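You operate a simulated robot arm through the tools that you are given. There is no shell and no other tool. Be economical: measure what you need, move in short steps, check, and stop when the job is done.

You run a simulated robot arm. Do the job below in one go: nothing can be reset, and whatever is moved stays where it is left.

Task
Swap the white oil filter on the black bench engine for the orange one.
Fine: the white one goes upright on that stand's shelf, the orange one on tight; the engine stays locked on its side.

The check looks at the end state, three seconds after you hand in, the way a careful person would. Anything else that was tipped, shoved, dropped, spilled or broken makes it a failure.

Robot
A 6-joint arm with a two-finger parallel gripper, fixed in place. Base frame: the origin is at the foot of the arm, x ahead of it, y to its left, z up. Readings come in mm, degrees, newtons and seconds.
With the tool pointing down near the work surface it reaches from about 300 to 700 mm from the base axis. Its first joint turns from -166.0 to 166.0 degrees. Payload 4.1 kg.
The tool frame sits at the grasp point between the pads (the TCP): z along the fingers, y along the line on which they close. The tips reach 23 mm beyond it. The gripper opens to 94 mm. The fingers are 38 mm wide and 10 mm thick; the gripper's body (54 by 96 mm) begins 39 mm behind the TCP.
Orientation is told as [roll, pitch, yaw] about the base's x, y, z axes, in that order, counted from this pose: with the fingers straight down and closing along the base's y, the tool's x points along the base's -x, its y along +y and its z along -z.

Tools
- The arm moves only by the tool move_arm. Its argument "commands" is text: rows parted by semicolons, each of 7 numbers parted by spaces: the shift along the tool's x, y, z in mm, then the turn, a rotation vector about the tool's x, y, z in degrees, then the opening in per cent of the stroke, from 0 (shut) to 100 (fully open). In form: tx ty tz wx wy wz hand; .... A call has 1 to 10 rows; each row is the pose to reach, as a shift and turn from the pose commanded when the call began, along the tool's axes at that moment. Each row takes 0.2 s and may step no farther than 50 mm and 8.6 degrees from the row before; otherwise, or with a gripper value out of range, the whole call is refused. A pose out of reach is approached as far as the arm can. The call stops where the force on the tool passes 40 N (or 10 N more than at its start, if that is more) or the arm is blocked; 0.2 s more then pass. Each finger travels about 45 mm/s and halts on what it meets, pressing with about 37 N; the grip force reading is that of the motor and also rises with nothing between the fingers. The clock runs only during rows and for 0.2 s after the last one: add rows that repeat a pose to give the fingers time. The reply holds the time, the measured pose of the TCP, the force on the tool along the base axes, the opening and the grip force, in the units named above and with some noise.
- Cameras (640 x 400 px; columns grow to the right, rows downward): "scene" is fixed at [237.2, 502.8, 1638.8]; the picture's right is [-0.89, -0.46, 0.00], its down [-0.31, 0.60, -0.74] and it looks along [0.34, -0.65, -0.67] (base axes); focal length 315 px, centre (320, 200). "wrist" rides on the gripper at [86, 16, -75] in the tool frame; the picture's right is [-0.18, 0.98, 0.00], its down [-0.58, -0.11, -0.81] and it looks along [-0.79, -0.15, 0.59] (tool axes); focal length 243 px, centre (320, 200). There is no depth. A picture from a camera that has moved, and an enlarged one, comes with that camera's place and axes in the base frame and with its lens. The place of the scene camera against the robot may be out by one fixed shift of up to 25 mm in any direction.
- get_image(camera): a new picture of that camera. No time passes.
- lift_body(by): slides the trunk up (or, below 0, down) by that many mm; the arm rides with it, the base frame stays. It gives what a move gives, with no picture.
- close_up(camera, box): a new picture of the part [left, top, right, bottom] of that camera's present view, enlarged. No time passes.
- hand_in(): hands the job in; it is judged then, once.

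Work in short steps. Places have to be worked out from the pictures, the camera data and where the tool is seen: move nearer, look again, correct. Check each grasp and each placing, and mend what went wrong. You have 120 turns and 84 pictures in all, those below and enlarged ones among them. Open the gripper and draw the arm clear of the work before you hand the job in, unless the task says otherwise; then end with one line.

The tools are called after "Call:" as a command line: name --argument value ..., lists and objects as JSON in quotes. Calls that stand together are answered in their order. move_arm: Moves the arm, as the interface text tells. Its arguments: {"type":"object","properties":{"commands":{"type":"string"}},"required":["commands"]} The other tools are called the same way: lift_body (by) slides the trunk up or down; get_image (camera) takes a picture; close_up (camera, box) takes an enlarged picture of a part of a camera's view; hand_in () hands the job in.

At the start:

```text
clock: 0.0
tool_pos: [279.6, -208.4, 1354.9]
tcp_rot: [0.0, -0.1, 0.0]
ft_force: [0.3, -0.6, -0.8]
opening: 94.1
gripper_force: 0.2
trunk travel left (down, up): [-477.0, 113.0]
```

scene: 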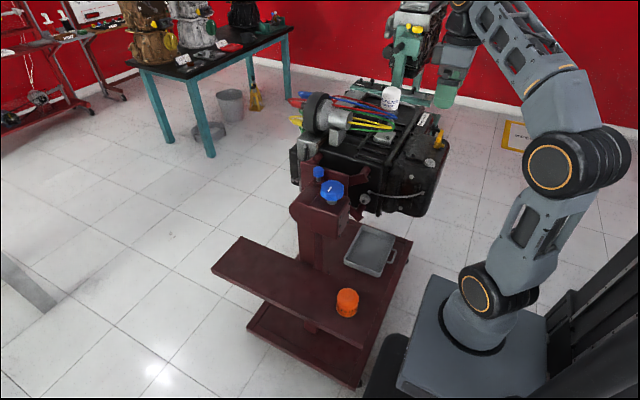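
wrist: 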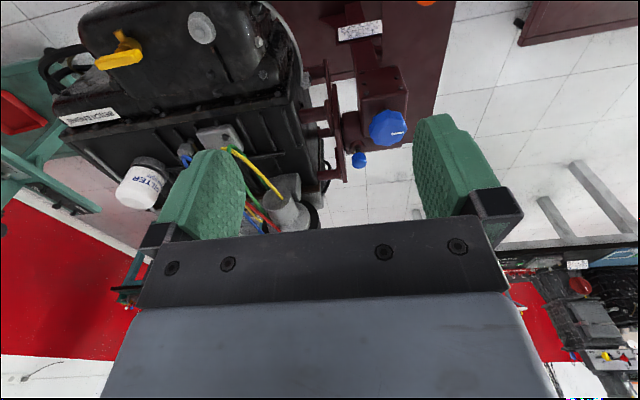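

I begin with enlarged views of the engine with the white filter, and of the shelf with the orange filter.

Call:
close_up --camera "scene" --box '[280, 70, 460, 220]'

Call:
close_up --camera "scene" --box '[200, 220, 420, 390]'

Call:
close_up --camera "wrist" --box '[40, 0, 340, 240]'

```text
2.67 times, centred on (370, 145) of scene
camera zoom: at [237.2, 502.8, 1638.8], right [-0.89, -0.46, 0.0], down [-0.31, 0.6, -0.74], along [0.34, -0.65, -0.67], focal length 839 px, centre (187, 347)
```

zoom: 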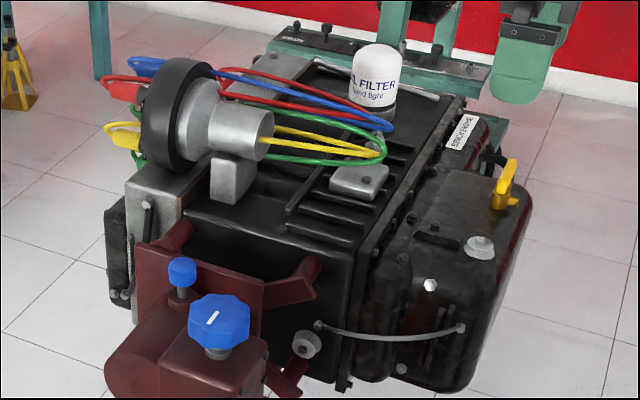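

```text
2.35 times, centred on (310, 305) of scene
camera zoom: at [237.2, 502.8, 1638.8], right [-0.89, -0.46, 0.0], down [-0.31, 0.6, -0.74], along [0.34, -0.65, -0.67], focal length 740 px, centre (344, -47)
```

zoom: 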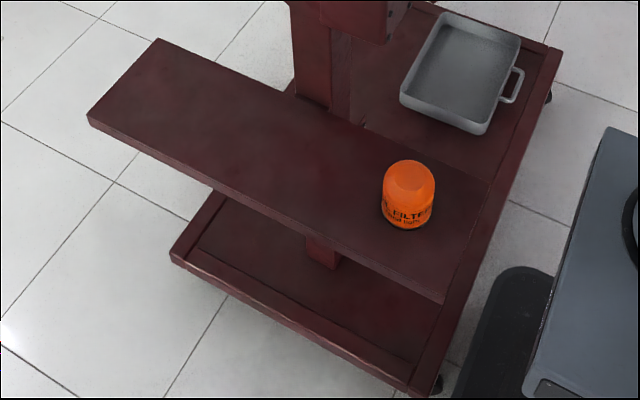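

```text
1.67 times, centred on (190, 120) of wrist
camera zoom: at [193.6, -191.7, 1428.5], right [0.18, 0.98, 0.0], down [0.58, -0.11, 0.81], along [0.79, -0.15, -0.59], focal length 404 px, centre (537, 333)
```

zoom: 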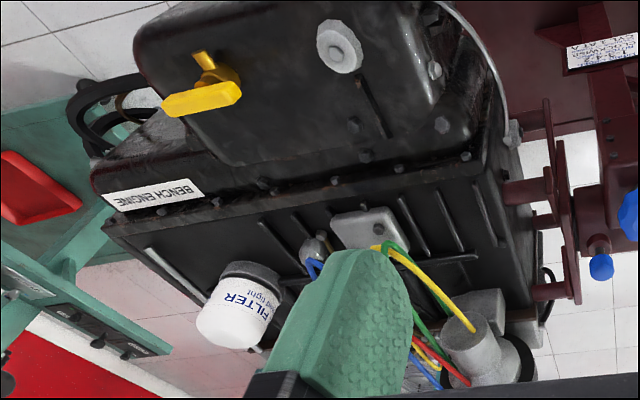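

The white filter stands upright on the engine's top side, at roughly [538, -670, 1130] by a coarse two-view fix. The orange one is near [402, 6, ~770]. I turn the tool to face the engine and go partway, staying high, for a better view.

Call:
move_arm --commands "-12 -38 0 0 0 8.5 100; -24 -76 0 0 0 17 100; -36 -114 0 0 0 25.5 100; -48 -152 0 0 0 34 100; -60 -190 0 0 0 42.5 100; -70 -227 0 0 0 51 100; -70 -227 0 0 0 51 100"

Call:
get_image --camera "wrist"

Call:
get_image --camera "scene"

```text
clock: 1.6
tool_pos: [324.9, -395.1, 1300.8]
tcp_rot: [0.0, -0.1, -51.1]
ft_force: [0.0, 0.4, -0.7]
opening: 93.8
gripper_force: 0.0
out of reach, approached as far as the arm can: row 2, 3, 4, 5, 6, 7
trunk travel left (down, up): [-477.0, 113.0]
```

```text
78 pictures are left
camera wrist: at [282.8, -317.0, 1373.7], right [0.88, 0.47, 0.0], down [0.28, -0.52, 0.81], along [0.38, -0.71, -0.59], focal length 243 px, centre (320, 200)
```

wrist: 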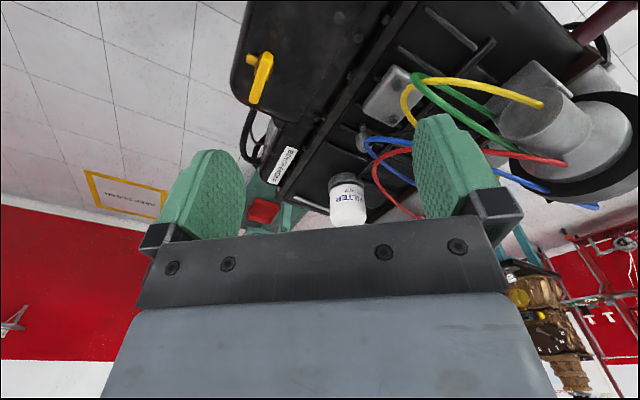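

```text
77 pictures are left
```

scene: 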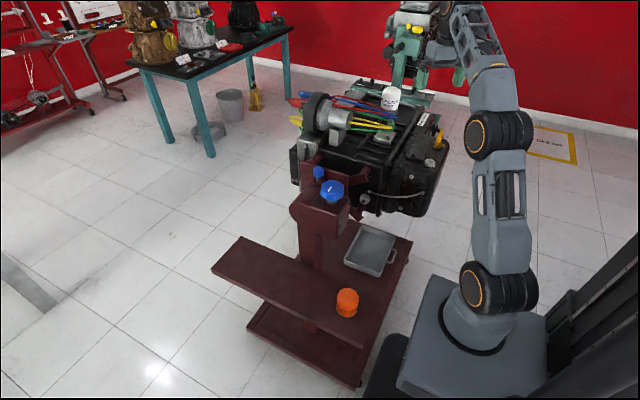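

At this height the arm reaches only about r = 511, while the filter sits near r = 860. I raise the trunk fully so the shoulder is closer to the height of the work, then try reaching out and down.

Call:
lift_body --by 112

Call:
move_arm --commands "0 0 40 0 0 0 100; -25 0 80 0 0 0 100; -60 0 115 0 0 0 100; -100 0 140 0 0 0 100; -140 0 165 0 0 0 100; -180 0 190 0 0 0 100; -180 0 190 0 0 0 100"

Call:
get_image --camera "wrist"

Call:
get_image --camera "scene"

```text
clock: 3.0
tool_pos: [323.0, -394.9, 1413.1]
tcp_rot: [-0.1, -0.1, -51.0]
ft_force: [0.5, 0.4, 0.6]
opening: 94.0
gripper_force: 0.0
trunk travel left (down, up): [-589.0, 1.0]
```

```text
clock: 4.6
tool_pos: [411.4, -499.5, 1215.3]
tcp_rot: [0.0, 0.0, -51.0]
ft_force: [0.0, 0.0, 0.9]
opening: 93.8
gripper_force: 0.1
out of reach, approached as far as the arm can: row 5, 6, 7
trunk travel left (down, up): [-589.0, 1.0]
```

```text
76 pictures are left
camera wrist: at [370.1, -420.7, 1287.9], right [0.88, 0.48, 0.0], down [0.28, -0.52, 0.81], along [0.38, -0.71, -0.59], focal length 243 px, centre (320, 200)
```

wrist: 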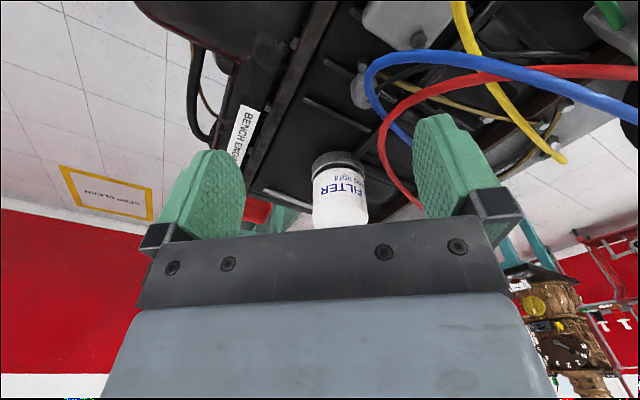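

```text
75 pictures are left
```

scene: 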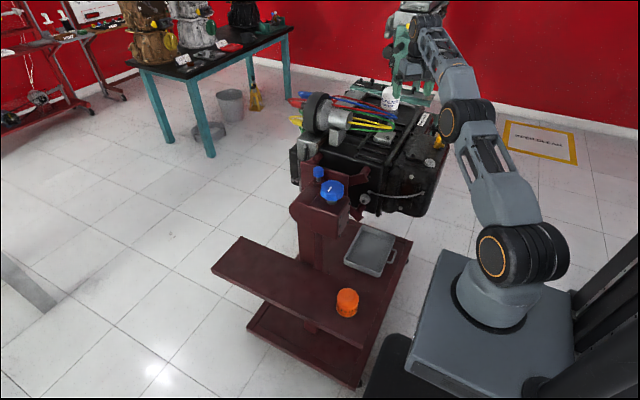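

The tool-down reach ends near r = 647 here, so the filter will probably need a tilted tool. I measure it more sharply with close-ups.

Call:
close_up --camera "wrist" --box '[270, 110, 430, 230]'

Call:
close_up --camera "scene" --box '[350, 60, 450, 130]'

```text
3.33 times, centred on (350, 170) of wrist
camera zoom: at [370.1, -420.7, 1287.9], right [0.88, 0.48, 0.0], down [0.28, -0.52, 0.81], along [0.38, -0.71, -0.59], focal length 809 px, centre (220, 300)
```

zoom: 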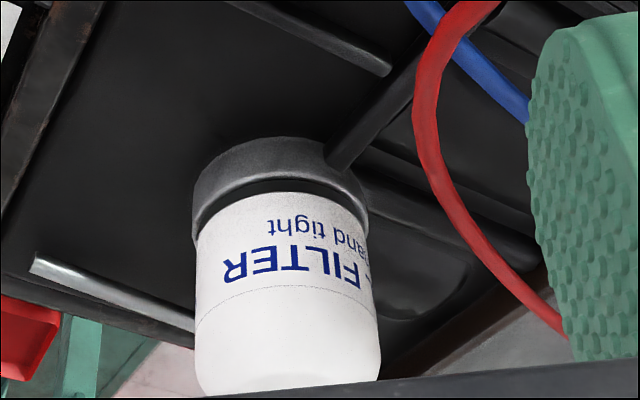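

```text
5.71 times, centred on (400, 95) of scene
camera zoom: at [237.2, 502.8, 1638.8], right [-0.89, -0.46, 0.0], down [-0.31, 0.6, -0.74], along [0.34, -0.65, -0.67], focal length 1798 px, centre (-137, 800)
```

zoom: 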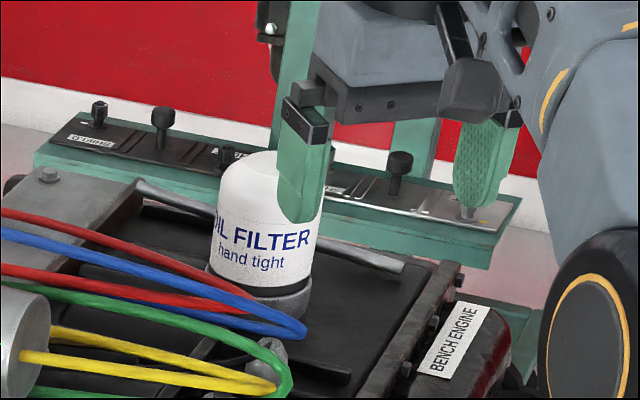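

Fixing the camera's offset from the fingertips, I put the filter axis near [516, -640], body from about z 1070 to a dome at about 1150, diameter about 72. That is r ≈ 822, so it needs a tilted tool; the wires loop at about [476, -508, 1122]. I flip the gripper 180° about its own axis first, so the camera ends up above it once tilted rather than down among the wires.

Call:
move_arm --commands "30 0 0 0 0 8.5 100; 60 0 0 0 0 17 100; 60 0 0 0 0 25.5 100; 60 0 0 0 0 34 100; 60 0 0 0 0 42.5 100; 60 0 0 0 0 51 100; 60 0 0 0 0 59.5 100; 60 0 0 0 0 68 100; 60 0 0 0 0 76.5 100; 60 0 0 0 0 85 100"

Call:
move_arm --commands "0 0 0 0 0 8.5 100; 0 0 0 0 0 17 100; 0 0 0 0 0 25.5 100; 0 0 0 0 0 34 100; 0 0 0 0 0 42.5 100; 0 0 0 0 0 51 100; 0 0 0 0 0 59.5 100; 0 0 0 0 0 68 100; 0 0 0 0 0 76.5 100; 0 0 0 0 0 85 100"

```text
clock: 6.8
tool_pos: [372.2, -453.5, 1213.2]
tcp_rot: [0.1, 0.0, -136.2]
ft_force: [-0.6, -0.1, 0.1]
opening: 93.8
gripper_force: 0.2
trunk travel left (down, up): [-589.0, 1.0]
```

```text
clock: 9.0
tool_pos: [373.0, -452.1, 1213.3]
tcp_rot: [0.0, 0.1, 138.8]
ft_force: [0.0, -0.9, 0.5]
opening: 93.8
gripper_force: 0.0
trunk travel left (down, up): [-589.0, 1.0]
```

The flip worked and the tool heading is now about -41°. I tilt it 48° outward about the TCP and look.

Call:
move_arm --commands "0 0 0 0 8 0 100; 0 0 0 0 16 0 100; 0 0 0 0 24 0 100; 0 0 0 0 32 0 100; 0 0 0 0 40 0 100; 0 0 0 0 48 0 100; 0 0 0 0 48 0 100"

Call:
get_image --camera "wrist"

Call:
get_image --camera "scene"

```text
clock: 10.6
tool_pos: [372.8, -453.2, 1213.8]
tcp_rot: [0.2, 48.2, 139.0]
ft_force: [-0.2, -0.1, -0.2]
opening: 94.0
gripper_force: 0.0
trunk travel left (down, up): [-589.0, 1.0]
```

```text
72 pictures are left
camera wrist: at [364.1, -465.8, 1326.8], right [-0.74, -0.66, -0.14], down [-0.67, 0.73, 0.1], along [0.03, 0.17, -0.99], focal length 243 px, centre (320, 200)
```

wrist: 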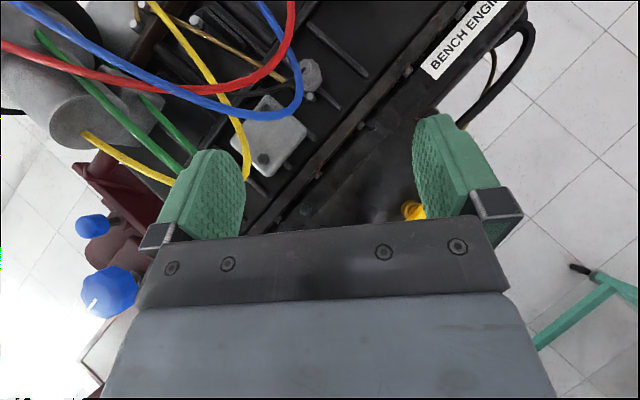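

```text
71 pictures are left
```

scene: 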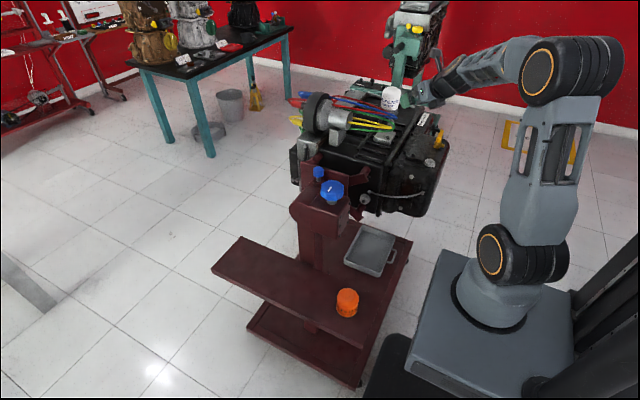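

The view from above is good. I move the TCP, still high with the fingertips at z ≈ 1184, to near [470, -590] to see the filter from above.

Call:
move_arm --commands "27 10 30 0 0 0 100; 55 20 61 0 0 0 100; 82 30 91 0 0 0 100; 109 40 121 0 0 0 100; 109 40 121 0 0 0 100"

Call:
get_image --camera "wrist"

Call:
get_image --camera "scene"

```text
clock: 11.8
tool_pos: [470.3, -590.0, 1212.4]
tcp_rot: [0.0, 48.0, 139.0]
ft_force: [-0.8, 1.0, 0.2]
opening: 93.9
gripper_force: 0.2
trunk travel left (down, up): [-589.0, 1.0]
```

```text
70 pictures are left
camera wrist: at [462.1, -602.7, 1325.3], right [-0.74, -0.66, -0.14], down [-0.67, 0.73, 0.11], along [0.03, 0.17, -0.98], focal length 243 px, centre (320, 200)
```

wrist: 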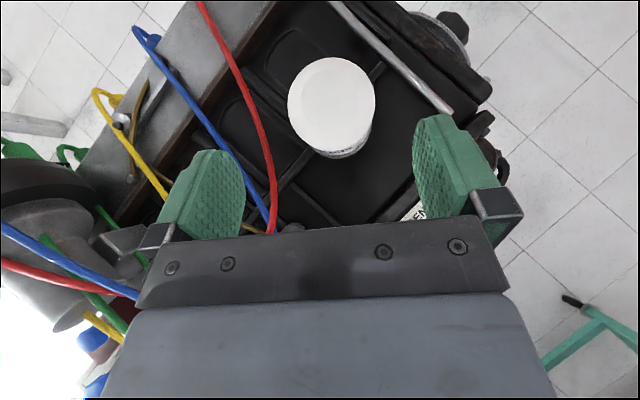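

```text
69 pictures are left
```

scene: 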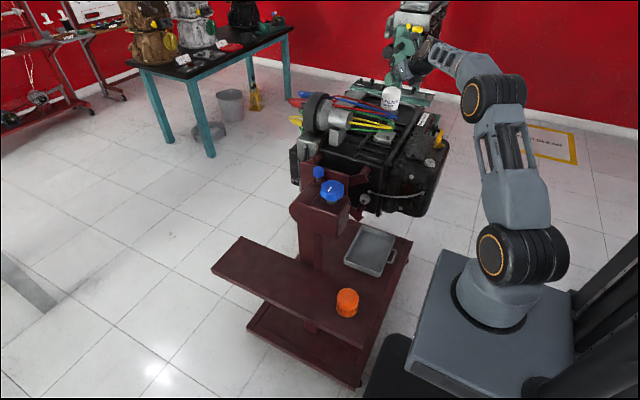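

The filter axis agrees at about [516, -636]. I move over it, with the tips just above the dome, and swing the heading clockwise to about -80° to test the reach.

Call:
move_arm --commands "15 2.3 30 0 0 0 100; 30.4 4.7 59.7 0 0 0 100; 30.4 4.7 59.7 -5.8 0 5.2 100; 30.4 4.7 59.7 -11.6 0 10.4 100; 30.4 4.7 59.7 -17.4 0 15.7 100; 30.4 4.7 59.7 -23.2 0 20.9 100; 30.4 4.7 59.7 -29 0 26.1 100; 30.4 4.7 59.7 -29 0 26.1 100"

Call:
get_image --camera "wrist"

Call:
close_up --camera "scene" --box '[340, 50, 460, 130]'

```text
clock: 13.6
tool_pos: [487.1, -625.6, 1188.5]
tcp_rot: [-0.2, 48.4, 128.2]
ft_force: [0.0, 0.1, 0.4]
opening: 94.0
gripper_force: 0.1
out of reach, approached as far as the arm can: row 2, 3, 4, 5, 6, 7, 8
trunk travel left (down, up): [-589.0, 1.0]
```

```text
68 pictures are left
camera wrist: at [476.4, -637.4, 1302.1], right [-0.85, -0.51, -0.14], down [-0.53, 0.84, 0.1], along [0.07, 0.16, -0.98], focal length 243 px, centre (320, 200)
```

wrist: 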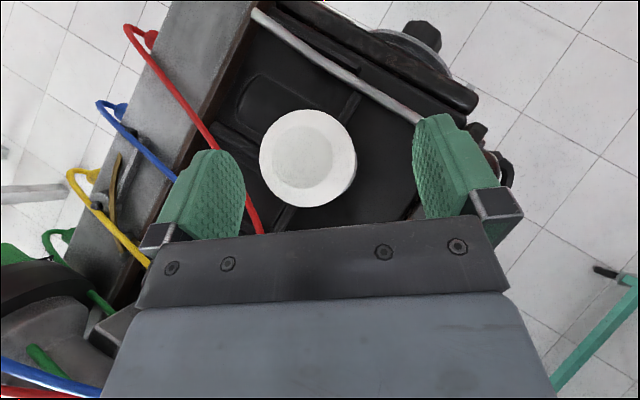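

```text
5.00 times, centred on (400, 90) of scene
camera zoom: at [237.2, 502.8, 1638.8], right [-0.89, -0.46, 0.0], down [-0.31, 0.6, -0.74], along [0.34, -0.65, -0.67], focal length 1573 px, centre (-80, 750)
```

zoom: 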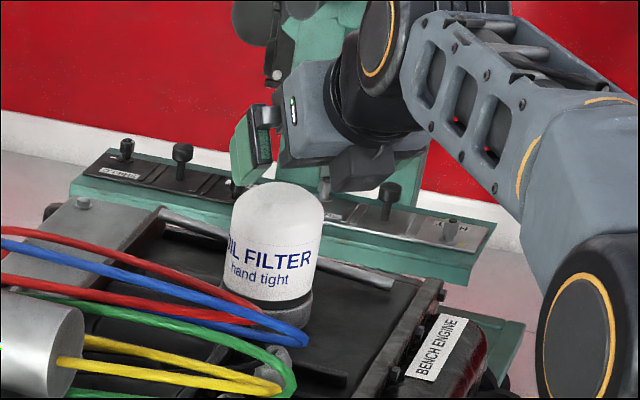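

At 48° tilt the arm runs out at about r = 793, so I need about 62°. I back off a little, turn to a heading near -38° (clear of the wire loop) and tilt to 62°.

Call:
move_arm --commands "-18 0 -18 0 0 0 100; -37 0 -36 0 0 0 100; -37 0 -36 3.4 4.5 -3.1 100; -37 0 -36 6.9 9 -6.1 100; -37 0 -36 10.3 13.6 -9.2 100; -37 0 -36 10.3 13.6 -9.2 100"

Call:
get_image --camera "wrist"

```text
clock: 15.0
tool_pos: [453.8, -587.4, 1187.3]
tcp_rot: [3.3, 61.8, 144.8]
ft_force: [0.0, -0.1, 0.2]
opening: 94.0
gripper_force: 0.0
trunk travel left (down, up): [-589.0, 1.0]
```

```text
66 pictures are left
camera wrist: at [427.7, -582.1, 1297.5], right [-0.68, -0.72, -0.14], down [-0.71, 0.69, -0.13], along [0.19, 0.01, -0.98], focal length 243 px, centre (320, 200)
```

wrist: 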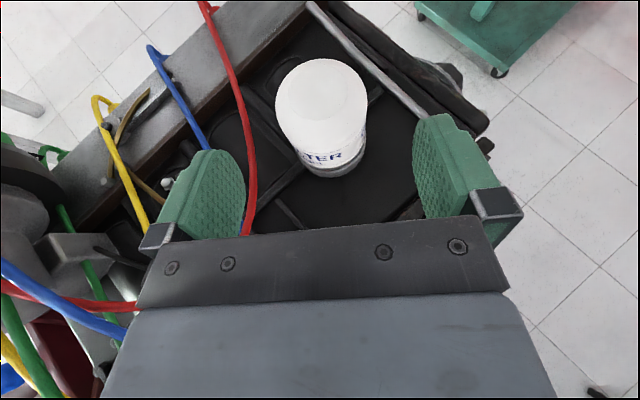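

The filter axis is confirmed at about [514.5, -633]. I level the closing axis and slide in diagonally so the open fingers straddle the filter with the TCP at about [511, -630, 1120].

Call:
move_arm --commands "-13 -2 0 0 0 0.9 100; -25.6 -3.6 0 0 0 1.8 100; -25.6 -3.6 32 0 0 1.8 100; -25.6 -3.6 63 0 0 1.8 100; -25.6 -3.6 80 0 0 1.8 100; -25.6 -3.6 80 0 0 1.8 100"

Call:
get_image --camera "wrist"

Call:
close_up --camera "scene" --box '[340, 50, 460, 130]'

```text
clock: 16.4
tool_pos: [502.9, -621.8, 1127.4]
tcp_rot: [-0.2, 61.8, 141.0]
ft_force: [-0.7, 0.7, -0.5]
opening: 94.1
gripper_force: 0.0
trunk travel left (down, up): [-589.0, 1.0]
```

```text
65 pictures are left
camera wrist: at [473.9, -618.4, 1237.4], right [-0.69, -0.71, -0.16], down [-0.7, 0.7, -0.13], along [0.21, 0.02, -0.98], focal length 243 px, centre (320, 200)
```

wrist: 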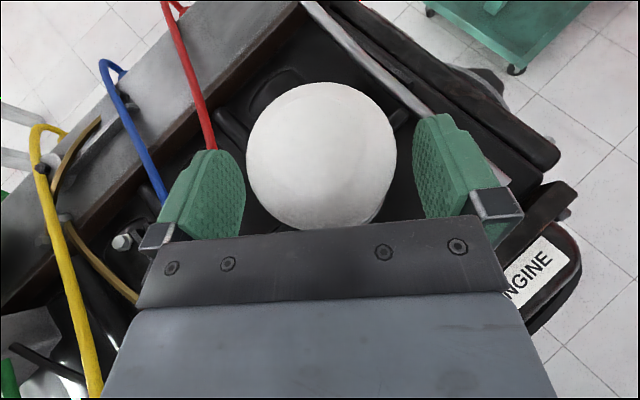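

```text
5.00 times, centred on (400, 90) of scene
camera zoom: at [237.2, 502.8, 1638.8], right [-0.89, -0.46, 0.0], down [-0.31, 0.6, -0.74], along [0.34, -0.65, -0.67], focal length 1573 px, centre (-80, 750)
```

zoom: 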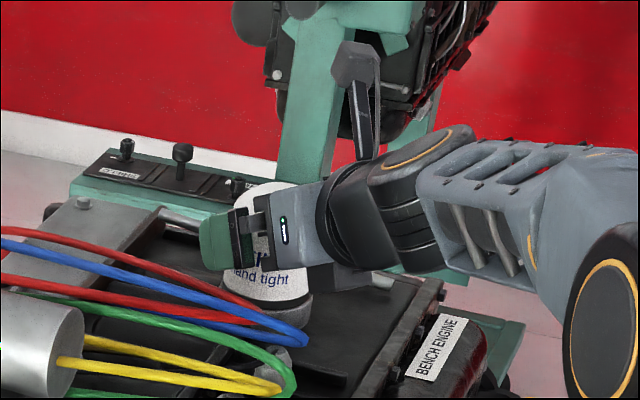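

The filter is centred between the fingers. I go in the last 12 mm, then swing the open gripper 25° clockwise about the filter to get room for an unscrewing stroke.

Call:
move_arm --commands "0 0 6 0 0 0 100; 0 0 12 0 0 0 100; 0 0 12 -7.34 0 3.94 100; 0 0 12 -14.68 0 7.88 100; 0 0 12 -22 0 11.8 100; 0 0 12 -22 0 11.8 100"

Call:
get_image --camera "wrist"

Call:
close_up --camera "scene" --box '[340, 50, 460, 130]'

```text
clock: 17.8
tool_pos: [515.5, -634.7, 1140.8]
tcp_rot: [-4.2, 69.7, 120.6]
ft_force: [0.5, 0.6, -0.4]
opening: 94.0
gripper_force: 0.0
out of reach, approached as far as the arm can: row 4, 5
trunk travel left (down, up): [-589.0, 1.0]
```

```text
63 pictures are left
camera wrist: at [477.4, -611.9, 1247.0], right [-0.84, -0.51, -0.2], down [-0.45, 0.85, -0.26], along [0.3, -0.13, -0.94], focal length 243 px, centre (320, 200)
```

wrist: 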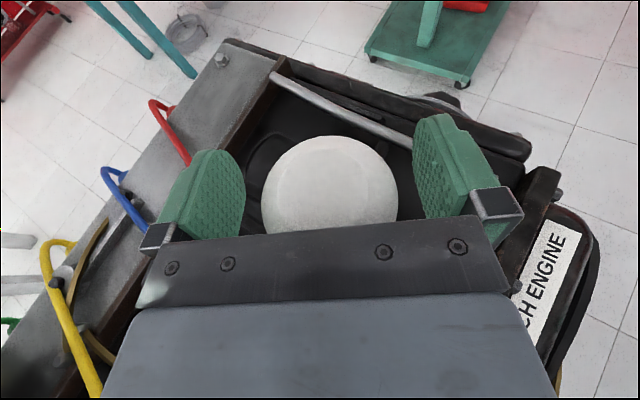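

```text
5.00 times, centred on (400, 90) of scene
camera zoom: at [237.2, 502.8, 1638.8], right [-0.89, -0.46, 0.0], down [-0.31, 0.6, -0.74], along [0.34, -0.65, -0.67], focal length 1573 px, centre (-80, 750)
```

zoom: 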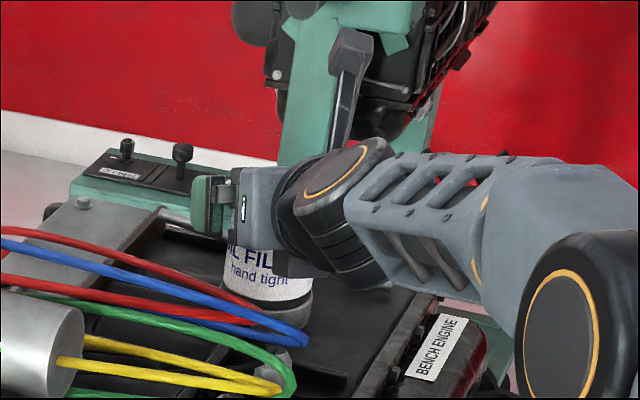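

Two rows were flagged out of reach and the pose came out off, with z at 1140. I hold still to see where it settles.

Call:
move_arm --commands "0 0 0 0 0 0 100; 0 0 0 0 0 0 100"

```text
clock: 18.4
tool_pos: [514.9, -634.1, 1142.6]
tcp_rot: [-4.4, 69.7, 120.7]
ft_force: [0.4, 0.9, 0.1]
opening: 93.8
gripper_force: 0.0
trunk travel left (down, up): [-589.0, 1.0]
```

The clockwise side runs out near heading -55°, so the reach is lopsided. I go back to z ≈ 1121 at a heading near -37°, to test the counterclockwise side next.

Call:
move_arm --commands "-7 0.6 0 5.6 -2.8 -2.1 100; -15 1.2 0 11.2 -5.6 -4.2 100; -22.5 1.8 1 16.9 -8.5 -6.2 100; -22.5 1.8 1 16.9 -8.5 -6.2 100"

```text
clock: 19.4
tool_pos: [503.5, -619.9, 1103.0]
tcp_rot: [-6.5, 53.7, 128.4]
ft_force: [-1.9, 1.8, 6.6]
opening: 93.8
gripper_force: 0.1
out of reach, approached as far as the arm can: row 1, 2
trunk travel left (down, up): [-589.0, 1.0]
```

The commanded pose had not been clipped, so I ended lower than intended (z 1103, light contact of 6.6 N). I lift and re-level: z 1121, tilt 62°, heading about -44°.

Call:
move_arm --commands "16 -1.3 -11.8 0 0 0 100; 21 -0.2 -1.8 0 4 -2.4 100; 21 -0.2 -1.8 0 8 -4.8 100; 21 -0.2 -1.8 0 8 -4.8 100"

Call:
get_image --camera "wrist"

Call:
close_up --camera "scene" --box '[340, 50, 460, 130]'

```text
clock: 20.4
tool_pos: [510.8, -627.8, 1119.4]
tcp_rot: [0.5, 61.9, 136.5]
ft_force: [-0.5, -0.2, 0.0]
opening: 94.2
gripper_force: 0.2
trunk travel left (down, up): [-589.0, 1.0]
```

```text
61 pictures are left
camera wrist: at [482.6, -621.6, 1229.8], right [-0.74, -0.65, -0.16], down [-0.64, 0.76, -0.13], along [0.21, 0.0, -0.98], focal length 243 px, centre (320, 200)
```

wrist: 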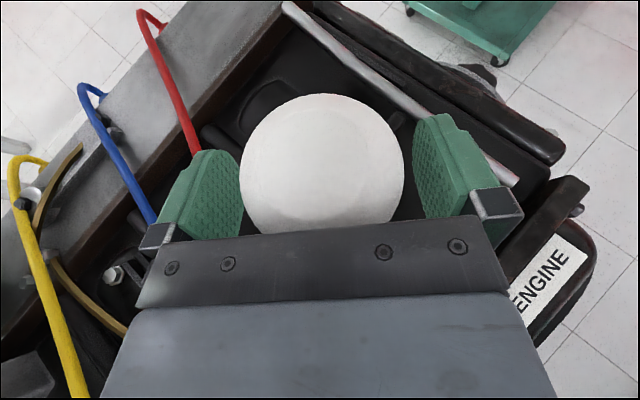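

```text
5.00 times, centred on (400, 90) of scene
camera zoom: at [237.2, 502.8, 1638.8], right [-0.89, -0.46, 0.0], down [-0.31, 0.6, -0.74], along [0.34, -0.65, -0.67], focal length 1573 px, centre (-80, 750)
```

zoom: 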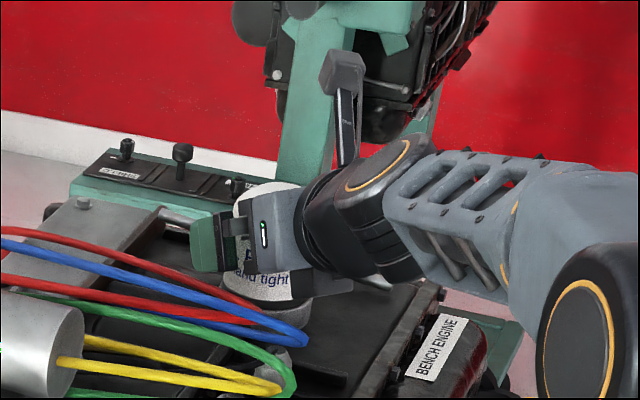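

The gripper is centred on the filter. Still open, I test the counterclockwise range by swinging 42° about the vertical.

Call:
move_arm --commands "0 0 0 7.4 0 -3.95 100; 0 0 0 14.8 0 -7.9 100; 0 0 0 22.2 0 -11.9 100; 0 0 0 29.6 0 -15.8 100; 0 0 0 37 0 -19.8 100; 0 0 0 37 0 -19.8 100"

Call:
close_up --camera "scene" --box '[340, 50, 460, 130]'

Call:
get_image --camera "wrist"

```text
clock: 21.6
tool_pos: [484.1, -613.3, 1110.7]
tcp_rot: [2.1, 62.4, 176.1]
ft_force: [-4.3, -29.2, -3.5]
opening: 94.0
gripper_force: 0.1
out of reach, approached as far as the arm can: row 4, 5
trunk travel left (down, up): [-589.0, 1.0]
stopped in row 5: the force on the tool passed its limit (the readings are from after the stop); the commanded pose is now the measured one
```

```text
5.00 times, centred on (400, 90) of scene
camera zoom: at [237.2, 502.8, 1638.8], right [-0.89, -0.46, 0.0], down [-0.31, 0.6, -0.74], along [0.34, -0.65, -0.67], focal length 1573 px, centre (-80, 750)
```

zoom: 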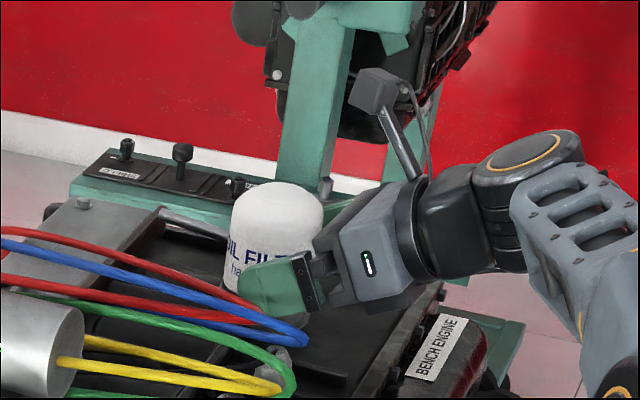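

```text
58 pictures are left
camera wrist: at [457.9, -623.2, 1221.1], right [-0.18, -0.97, -0.15], down [-0.97, 0.2, -0.14], along [0.17, 0.12, -0.98], focal length 243 px, centre (320, 200)
```

wrist: 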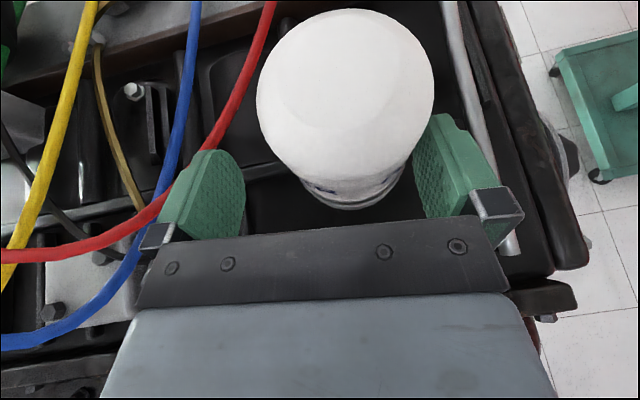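

The arm ran out of reach, and one finger pressed the filter at 29 N; it still stands true. More tilt should widen the swing, so I free the contact, re-centre and tilt to 72°.

Call:
move_arm --commands "0 9 0 0 0 0 100; 0 14 0 0 5 0.5 100; 9 14.3 0 0 10 1.1 100; 18 14.3 10 0 10 1.1 100; 18.3 14.3 19.7 0 10 1.1 100; 18.3 14.3 19.7 0 10 1.1 100"

Call:
get_image --camera "wrist"

```text
clock: 23.0
tool_pos: [499.7, -614.7, 1122.1]
tcp_rot: [0.8, 72.7, 174.8]
ft_force: [-9.1, -33.1, 5.0]
opening: 94.0
gripper_force: 0.7
out of reach, approached as far as the arm can: row 1, 2, 3, 4, 5, 6
trunk travel left (down, up): [-589.0, 1.0]
```

```text
57 pictures are left
camera wrist: at [454.2, -624.2, 1225.3], right [-0.16, -0.97, -0.17], down [-0.93, 0.21, -0.32], along [0.34, 0.11, -0.93], focal length 243 px, centre (320, 200)
```

wrist: 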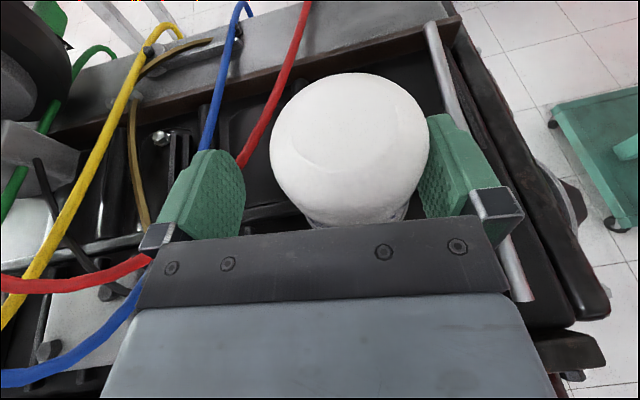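

Heading -6° is too far round and is still pressing. I swing back 22° clockwise.

Call:
move_arm --commands "0 0 0 -7 0 2.3 100; 0 0 0 -14 0 4.5 100; 0 0 0 -21 0 6.8 100; 0 0 0 -21 0 6.8 100"

Call:
get_image --camera "wrist"

```text
clock: 23.5
tool_pos: [503.2, -613.9, 1120.6]
tcp_rot: [0.6, 72.6, 166.4]
ft_force: [-4.9, -25.2, -1.7]
opening: 94.0
gripper_force: 0.1
trunk travel left (down, up): [-589.0, 1.0]
stopped in row 2: the force on the tool passed its limit (the readings are from after the stop); the commanded pose is now the measured one
```

```text
56 pictures are left
camera wrist: at [456.3, -616.9, 1224.4], right [-0.29, -0.94, -0.17], down [-0.89, 0.34, -0.32], along [0.36, 0.06, -0.93], focal length 243 px, centre (320, 200)
```

wrist: 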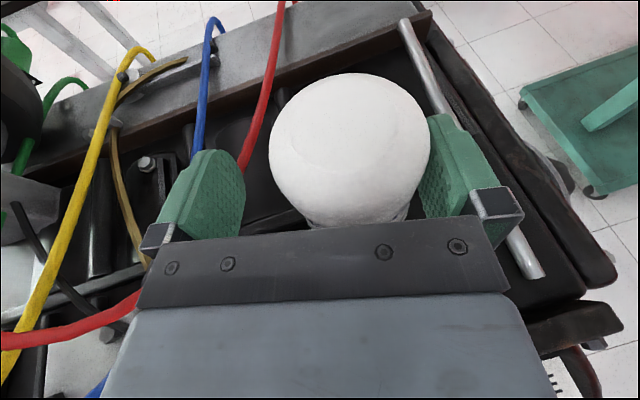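

I take the finger off the filter with a sideways move, then swing on to heading -30° and centre.

Call:
move_arm --commands "0 7 0 0 0 0 100; 0 12.5 0 -3 0 1 100; 1.2 12.5 4 -9 0 2.9 100; 1.2 12.5 8.7 -15.6 0 4.9 100; 1.2 12.5 8.7 -15.6 0 4.9 100"

Call:
get_image --camera "wrist"

```text
clock: 24.7
tool_pos: [512.8, -622.4, 1120.8]
tcp_rot: [0.5, 72.8, 150.4]
ft_force: [-0.3, 0.3, -0.2]
opening: 94.0
gripper_force: 0.1
trunk travel left (down, up): [-589.0, 1.0]
```

```text
55 pictures are left
camera wrist: at [465.9, -612.5, 1224.4], right [-0.54, -0.82, -0.17], down [-0.76, 0.57, -0.32], along [0.36, -0.04, -0.93], focal length 243 px, centre (320, 200)
```

wrist: 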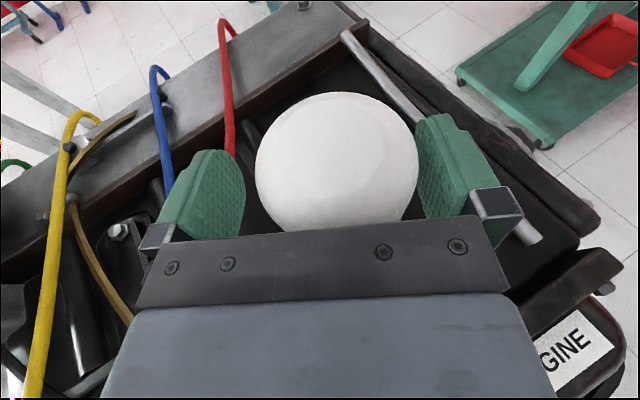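

The filter is free of contact, and I am 7 mm off laterally. I centre, then swing open to heading about -53° as the start of a stroke.

Call:
move_arm --commands "0 7.3 0 0 0 0 100; 0 7.3 0 -7.6 0 2.4 100; 0 7.3 0 -15.3 0 4.7 100; 0 7.3 0 -22.9 0 7.1 100; 0 7.3 0 -22.9 0 7.1 100"

Call:
get_image --camera "wrist"

Call:
close_up --camera "scene" --box '[340, 50, 460, 130]'

```text
clock: 25.9
tool_pos: [505.6, -637.9, 1124.3]
tcp_rot: [-0.1, 72.6, 126.4]
ft_force: [0.3, 3.6, 1.2]
opening: 94.1
gripper_force: 0.1
out of reach, approached as far as the arm can: row 4, 5
trunk travel left (down, up): [-589.0, 1.0]
```

```text
54 pictures are left
camera wrist: at [465.7, -610.1, 1227.8], right [-0.82, -0.54, -0.18], down [-0.48, 0.82, -0.31], along [0.32, -0.17, -0.93], focal length 243 px, centre (320, 200)
```

wrist: 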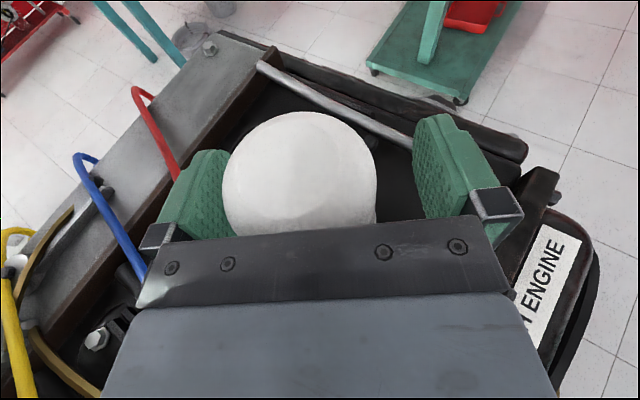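

```text
5.00 times, centred on (400, 90) of scene
camera zoom: at [237.2, 502.8, 1638.8], right [-0.89, -0.46, 0.0], down [-0.31, 0.6, -0.74], along [0.34, -0.65, -0.67], focal length 1573 px, centre (-80, 750)
```

zoom: 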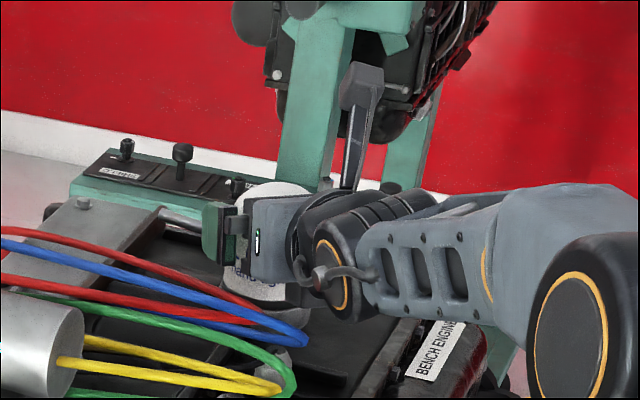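

The clockwise limit sits near heading -54° regardless of tilt, probably wrist joint 6, and the counterclockwise limit is near -15°. That gives strokes of about 30°. I settle at heading -48° and check centring before the first grip.

Call:
move_arm --commands "0 0 -4 4.8 0 -1.5 100; 0 0 -4 4.8 0 -1.5 100; 0 0 -4 4.8 0 -1.5 100"

Call:
get_image --camera "wrist"

```text
clock: 26.7
tool_pos: [503.2, -635.0, 1125.6]
tcp_rot: [0.4, 72.8, 131.4]
ft_force: [-0.3, -0.5, -0.4]
opening: 94.1
gripper_force: 0.1
trunk travel left (down, up): [-589.0, 1.0]
```

```text
52 pictures are left
camera wrist: at [461.1, -610.3, 1228.7], right [-0.78, -0.6, -0.17], down [-0.54, 0.78, -0.32], along [0.33, -0.15, -0.93], focal length 243 px, centre (320, 200)
```

wrist: 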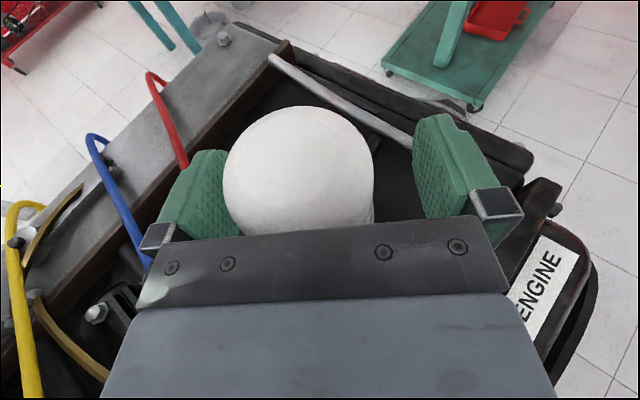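

I am 10 mm to one side. I centre by moving -10 in tool y, close, and try a first 16° counterclockwise turn, watching the forces.

Call:
move_arm --commands "0 -10 0 0 0 0 100; 0 -10 0 0 0 0 60; 0 -10 0 0 0 0 60; 0 -10 0 0 0 0 60; 0 -10 0 0 0 0 60"

Call:
move_arm --commands "0 0 0 3.8 0 -1.2 60; 0 0 0 7.6 0 -2.4 60; 0 0 0 11.4 0 -3.6 60; 0 0 0 15.2 0 -4.8 60; 0 0 0 15.2 0 -4.8 60"

Call:
close_up --camera "scene" --box '[360, 70, 420, 120]'

Call:
get_image --camera "wrist"

```text
clock: 27.9
tool_pos: [507.7, -629.2, 1125.4]
tcp_rot: [0.4, 72.9, 131.4]
ft_force: [-2.2, -3.1, 0.6]
opening: 66.2
gripper_force: 37.5
trunk travel left (down, up): [-589.0, 1.0]
```

```text
clock: 29.1
tool_pos: [508.2, -629.7, 1124.9]
tcp_rot: [0.6, 72.8, 147.4]
ft_force: [-10.3, 3.7, 0.0]
opening: 66.4
gripper_force: 37.3
trunk travel left (down, up): [-589.0, 1.0]
```

```text
8.00 times, centred on (390, 95) of scene
camera zoom: at [237.2, 502.8, 1638.8], right [-0.89, -0.46, 0.0], down [-0.31, 0.6, -0.74], along [0.34, -0.65, -0.67], focal length 2517 px, centre (-240, 1040)
```

zoom: 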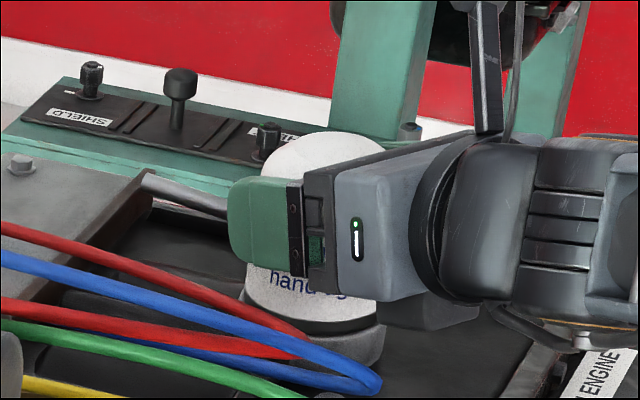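

```text
50 pictures are left
camera wrist: at [462.4, -616.8, 1229.0], right [-0.58, -0.79, -0.17], down [-0.73, 0.6, -0.32], along [0.36, -0.06, -0.93], focal length 243 px, centre (320, 200)
```

wrist: 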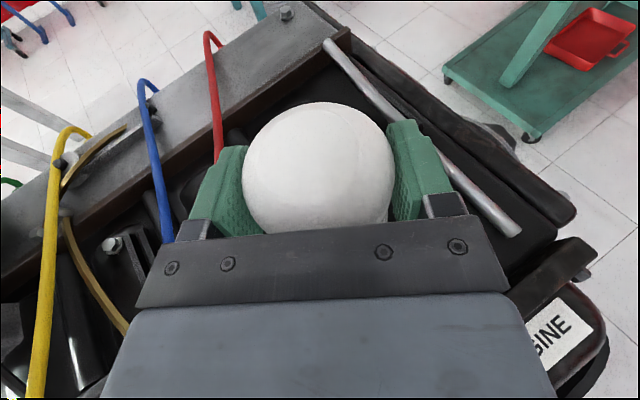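

It turned: the label moved about 14°, with the grip at 66 mm, so the diameter is 66. I finish this stroke, then return open by 31° and take the next full stroke.

Call:
move_arm --commands "0 0.4 0 7.4 0 -2.3 60; 0 0.8 0 14.8 0 -4.6 60; 0 0.8 0 14.8 0 -4.6 60"

Call:
move_arm --commands "0 0 0 0 0 0 86; 0 0 0 0 0 0 86; 0 -0.4 0 -7.4 0 2.3 86; 0 -0.8 0 -14.8 0 4.6 86; 0 -1.2 0.3 -22.2 0 6.9 86; 0 -1.5 0.4 -29.6 0 9.2 86; 0 -1.5 0.4 -29.6 0 9.2 86"

Call:
get_image --camera "wrist"

```text
clock: 29.9
tool_pos: [507.9, -629.9, 1125.7]
tcp_rot: [0.8, 72.7, 163.2]
ft_force: [-10.4, 2.6, -1.5]
opening: 66.1
gripper_force: 37.2
trunk travel left (down, up): [-589.0, 1.0]
```

```text
clock: 31.5
tool_pos: [509.7, -627.2, 1125.2]
tcp_rot: [0.8, 72.7, 132.2]
ft_force: [0.3, 0.0, -0.1]
opening: 80.6
gripper_force: 0.0
trunk travel left (down, up): [-589.0, 1.0]
```

```text
49 pictures are left
camera wrist: at [468.8, -603.5, 1228.1], right [-0.77, -0.61, -0.17], down [-0.54, 0.78, -0.32], along [0.33, -0.15, -0.93], focal length 243 px, centre (320, 200)
```

wrist: 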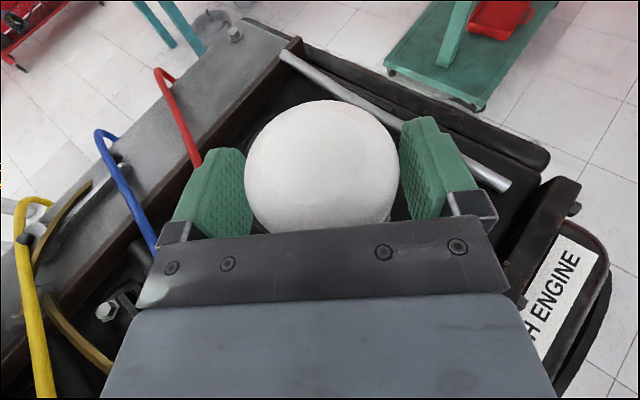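

The ratchet works and stays centred. I run two more stroke and return cycles, then check.

Call:
move_arm --commands "0 0 0 0 0 0 60; 0 0 0 0 0 0 60; 0 0 0 0 0 0 60; 0 0.4 0 7.4 0 -2.3 60; 0 0.8 0 14.8 0 -4.6 60; 0 1.2 0.3 22.2 0 -6.9 60; 0 1.5 0.4 29.6 0 -9.2 60; 0 1.5 0.4 29.6 0 -9.2 60"

Call:
move_arm --commands "0 0 0 0 0 0 86; 0 0 0 0 0 0 86; 0 -0.4 0 -7.4 0 2.3 86; 0 -0.8 0 -14.8 0 4.6 86; 0 -1.2 0.3 -22.2 0 6.9 86; 0 -1.5 0.4 -29.6 0 9.2 86; 0 -1.5 0.4 -29.6 0 9.2 86"

Call:
move_arm --commands "0 0 0 0 0 0 60; 0 0 0 0 0 0 60; 0 0 0 0 0 0 60; 0 0.4 0 7.4 0 -2.3 60; 0 0.8 0 14.8 0 -4.6 60; 0 1.2 0.3 22.2 0 -6.9 60; 0 1.5 0.4 29.6 0 -9.2 60; 0 1.5 0.4 29.6 0 -9.2 60"

Call:
move_arm --commands "0 0 0 0 0 0 86; 0 0 0 0 0 0 86; 0 -0.4 0 -7.4 0 2.3 86; 0 -0.8 0 -14.8 0 4.6 86; 0 -1.2 0.3 -22.2 0 6.9 86; 0 -1.5 0.4 -29.6 0 9.2 86; 0 -1.5 0.4 -29.6 0 9.2 86"

Call:
close_up --camera "scene" --box '[360, 70, 420, 120]'

```text
clock: 33.3
tool_pos: [508.4, -627.6, 1123.9]
tcp_rot: [0.6, 72.6, 163.1]
ft_force: [-9.1, 4.3, -2.5]
opening: 65.9
gripper_force: 36.6
trunk travel left (down, up): [-589.0, 1.0]
```

```text
clock: 34.9
tool_pos: [510.0, -628.1, 1125.5]
tcp_rot: [0.8, 72.8, 132.2]
ft_force: [0.7, 0.6, 0.0]
opening: 80.9
gripper_force: 0.0
trunk travel left (down, up): [-589.0, 1.0]
```

```text
clock: 36.7
tool_pos: [506.8, -629.8, 1124.2]
tcp_rot: [0.7, 72.7, 163.1]
ft_force: [-9.2, 5.9, -2.1]
opening: 66.6
gripper_force: 36.9
trunk travel left (down, up): [-589.0, 1.0]
```

```text
clock: 38.3
tool_pos: [509.9, -628.1, 1124.8]
tcp_rot: [0.8, 72.7, 132.1]
ft_force: [-0.4, 0.1, -0.4]
opening: 80.9
gripper_force: 0.0
trunk travel left (down, up): [-589.0, 1.0]
```

```text
8.00 times, centred on (390, 95) of scene
camera zoom: at [237.2, 502.8, 1638.8], right [-0.89, -0.46, 0.0], down [-0.31, 0.6, -0.74], along [0.34, -0.65, -0.67], focal length 2517 px, centre (-240, 1040)
```

zoom: 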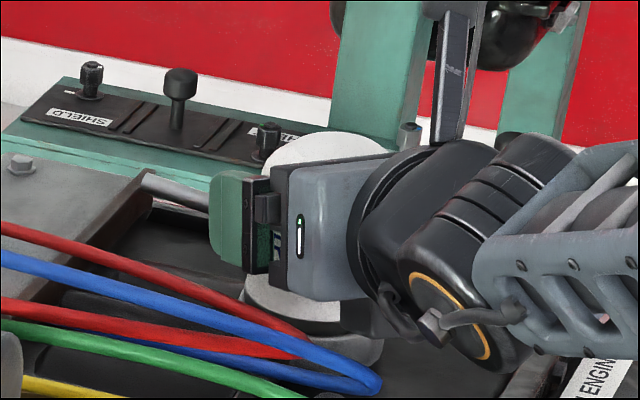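

The label has rotated away, about 93° in total. I run four more cycles.

Call:
move_arm --commands "0 0 0 0 0 0 60; 0 0 0 0 0 0 60; 0 0 0 0 0 0 60; 0 0.4 0 7.4 0 -2.3 60; 0 0.8 0 14.8 0 -4.6 60; 0 1.2 0.3 22.2 0 -6.9 60; 0 1.5 0.4 29.6 0 -9.2 60; 0 1.5 0.4 29.6 0 -9.2 60"

Call:
move_arm --commands "0 0 0 0 0 0 86; 0 0 0 0 0 0 86; 0 -0.4 0 -7.4 0 2.3 86; 0 -0.8 0 -14.8 0 4.6 86; 0 -1.2 0.3 -22.2 0 6.9 86; 0 -1.5 0.4 -29.6 0 9.2 86; 0 -1.5 0.4 -29.6 0 9.2 86"

Call:
move_arm --commands "0 0 0 0 0 0 60; 0 0 0 0 0 0 60; 0 0 0 0 0 0 60; 0 0.4 0 7.4 0 -2.3 60; 0 0.8 0 14.8 0 -4.6 60; 0 1.2 0.3 22.2 0 -6.9 60; 0 1.5 0.4 29.6 0 -9.2 60; 0 1.5 0.4 29.6 0 -9.2 60"

Call:
move_arm --commands "0 0 0 0 0 0 86; 0 0 0 0 0 0 86; 0 -0.4 0 -7.4 0 2.3 86; 0 -0.8 0 -14.8 0 4.6 86; 0 -1.2 0.3 -22.2 0 6.9 86; 0 -1.5 0.4 -29.6 0 9.2 86; 0 -1.5 0.4 -29.6 0 9.2 86"

Call:
move_arm --commands "0 0 0 0 0 0 60; 0 0 0 0 0 0 60; 0 0 0 0 0 0 60; 0 0.4 0 7.4 0 -2.3 60; 0 0.8 0 14.8 0 -4.6 60; 0 1.2 0.3 22.2 0 -6.9 60; 0 1.5 0.4 29.6 0 -9.2 60; 0 1.5 0.4 29.6 0 -9.2 60"

Call:
move_arm --commands "0 0 0 0 0 0 86; 0 0 0 0 0 0 86; 0 -0.4 0 -7.4 0 2.3 86; 0 -0.8 0 -14.8 0 4.6 86; 0 -1.2 0.3 -22.2 0 6.9 86; 0 -1.5 0.4 -29.6 0 9.2 86; 0 -1.5 0.4 -29.6 0 9.2 86"

Call:
get_image --camera "wrist"

Call:
close_up --camera "scene" --box '[360, 70, 420, 120]'

```text
clock: 40.1
tool_pos: [507.7, -629.8, 1124.1]
tcp_rot: [0.6, 72.6, 163.1]
ft_force: [-5.1, 3.2, -2.6]
opening: 65.9
gripper_force: 37.1
trunk travel left (down, up): [-589.0, 1.0]
```

```text
clock: 41.7
tool_pos: [510.2, -628.6, 1123.9]
tcp_rot: [0.8, 72.8, 132.2]
ft_force: [0.3, -0.7, -0.1]
opening: 81.0
gripper_force: 0.0
trunk travel left (down, up): [-589.0, 1.0]
```

```text
clock: 43.5
tool_pos: [508.1, -629.4, 1124.7]
tcp_rot: [0.6, 72.6, 163.0]
ft_force: [-7.8, 1.8, -1.2]
opening: 66.0
gripper_force: 37.3
trunk travel left (down, up): [-589.0, 1.0]
```

```text
clock: 45.1
tool_pos: [510.3, -628.1, 1124.7]
tcp_rot: [0.9, 72.9, 132.2]
ft_force: [-0.1, 0.0, -0.6]
opening: 80.7
gripper_force: 0.0
trunk travel left (down, up): [-589.0, 1.0]
```

```text
clock: 46.9
tool_pos: [511.1, -630.7, 1123.6]
tcp_rot: [0.8, 72.8, 163.3]
ft_force: [3.8, -6.9, 1.0]
opening: 66.1
gripper_force: 37.0
trunk travel left (down, up): [-589.0, 1.0]
```

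```text
clock: 48.5
tool_pos: [509.5, -628.0, 1124.3]
tcp_rot: [0.7, 72.7, 132.2]
ft_force: [-1.1, 0.4, -0.4]
opening: 80.7
gripper_force: 0.0
trunk travel left (down, up): [-589.0, 1.0]
```

```text
47 pictures are left
camera wrist: at [468.8, -603.6, 1227.2], right [-0.77, -0.61, -0.17], down [-0.54, 0.78, -0.32], along [0.33, -0.15, -0.93], focal length 243 px, centre (320, 200)
```

wrist: 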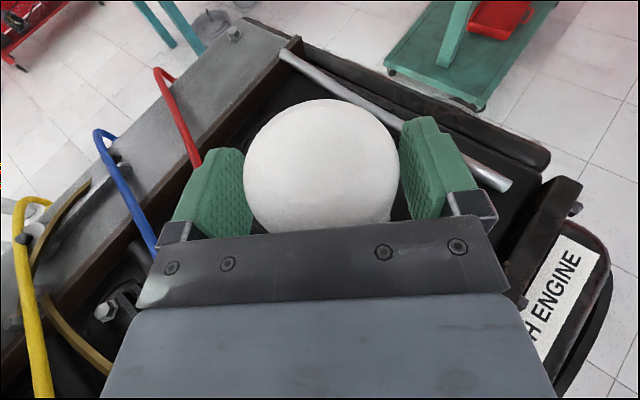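

```text
8.00 times, centred on (390, 95) of scene
camera zoom: at [237.2, 502.8, 1638.8], right [-0.89, -0.46, 0.0], down [-0.31, 0.6, -0.74], along [0.34, -0.65, -0.67], focal length 2517 px, centre (-240, 1040)
```

zoom: 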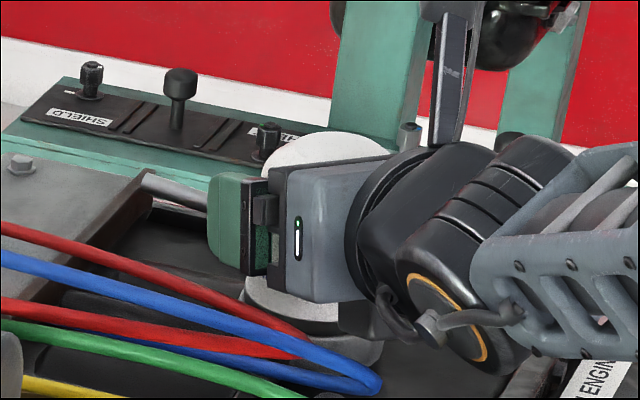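

After about 186° the side force changed sign and the dome looks slightly nearer, so it may be off its thread. I grip and test with a gentle 5 mm lift.

Call:
move_arm --commands "0 0 0 0 0 0 60; 0 0 0 0 0 0 60; 0 0 0 0 0 0 60; 2.4 0 -0.7 0 0 0 60; 4.8 0 -1.5 0 0 0 60; 4.8 0 -1.5 0 0 0 60"

Call:
close_up --camera "scene" --box '[360, 70, 420, 120]'

```text
clock: 49.9
tool_pos: [510.7, -627.8, 1128.6]
tcp_rot: [0.7, 72.8, 132.2]
ft_force: [0.0, 0.6, -3.5]
opening: 66.2
gripper_force: 37.2
trunk travel left (down, up): [-589.0, 1.0]
```

```text
8.00 times, centred on (390, 95) of scene
camera zoom: at [237.2, 502.8, 1638.8], right [-0.89, -0.46, 0.0], down [-0.31, 0.6, -0.74], along [0.34, -0.65, -0.67], focal length 2517 px, centre (-240, 1040)
```

zoom: 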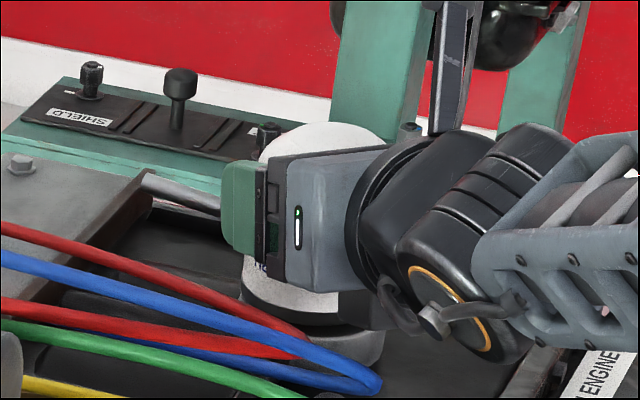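

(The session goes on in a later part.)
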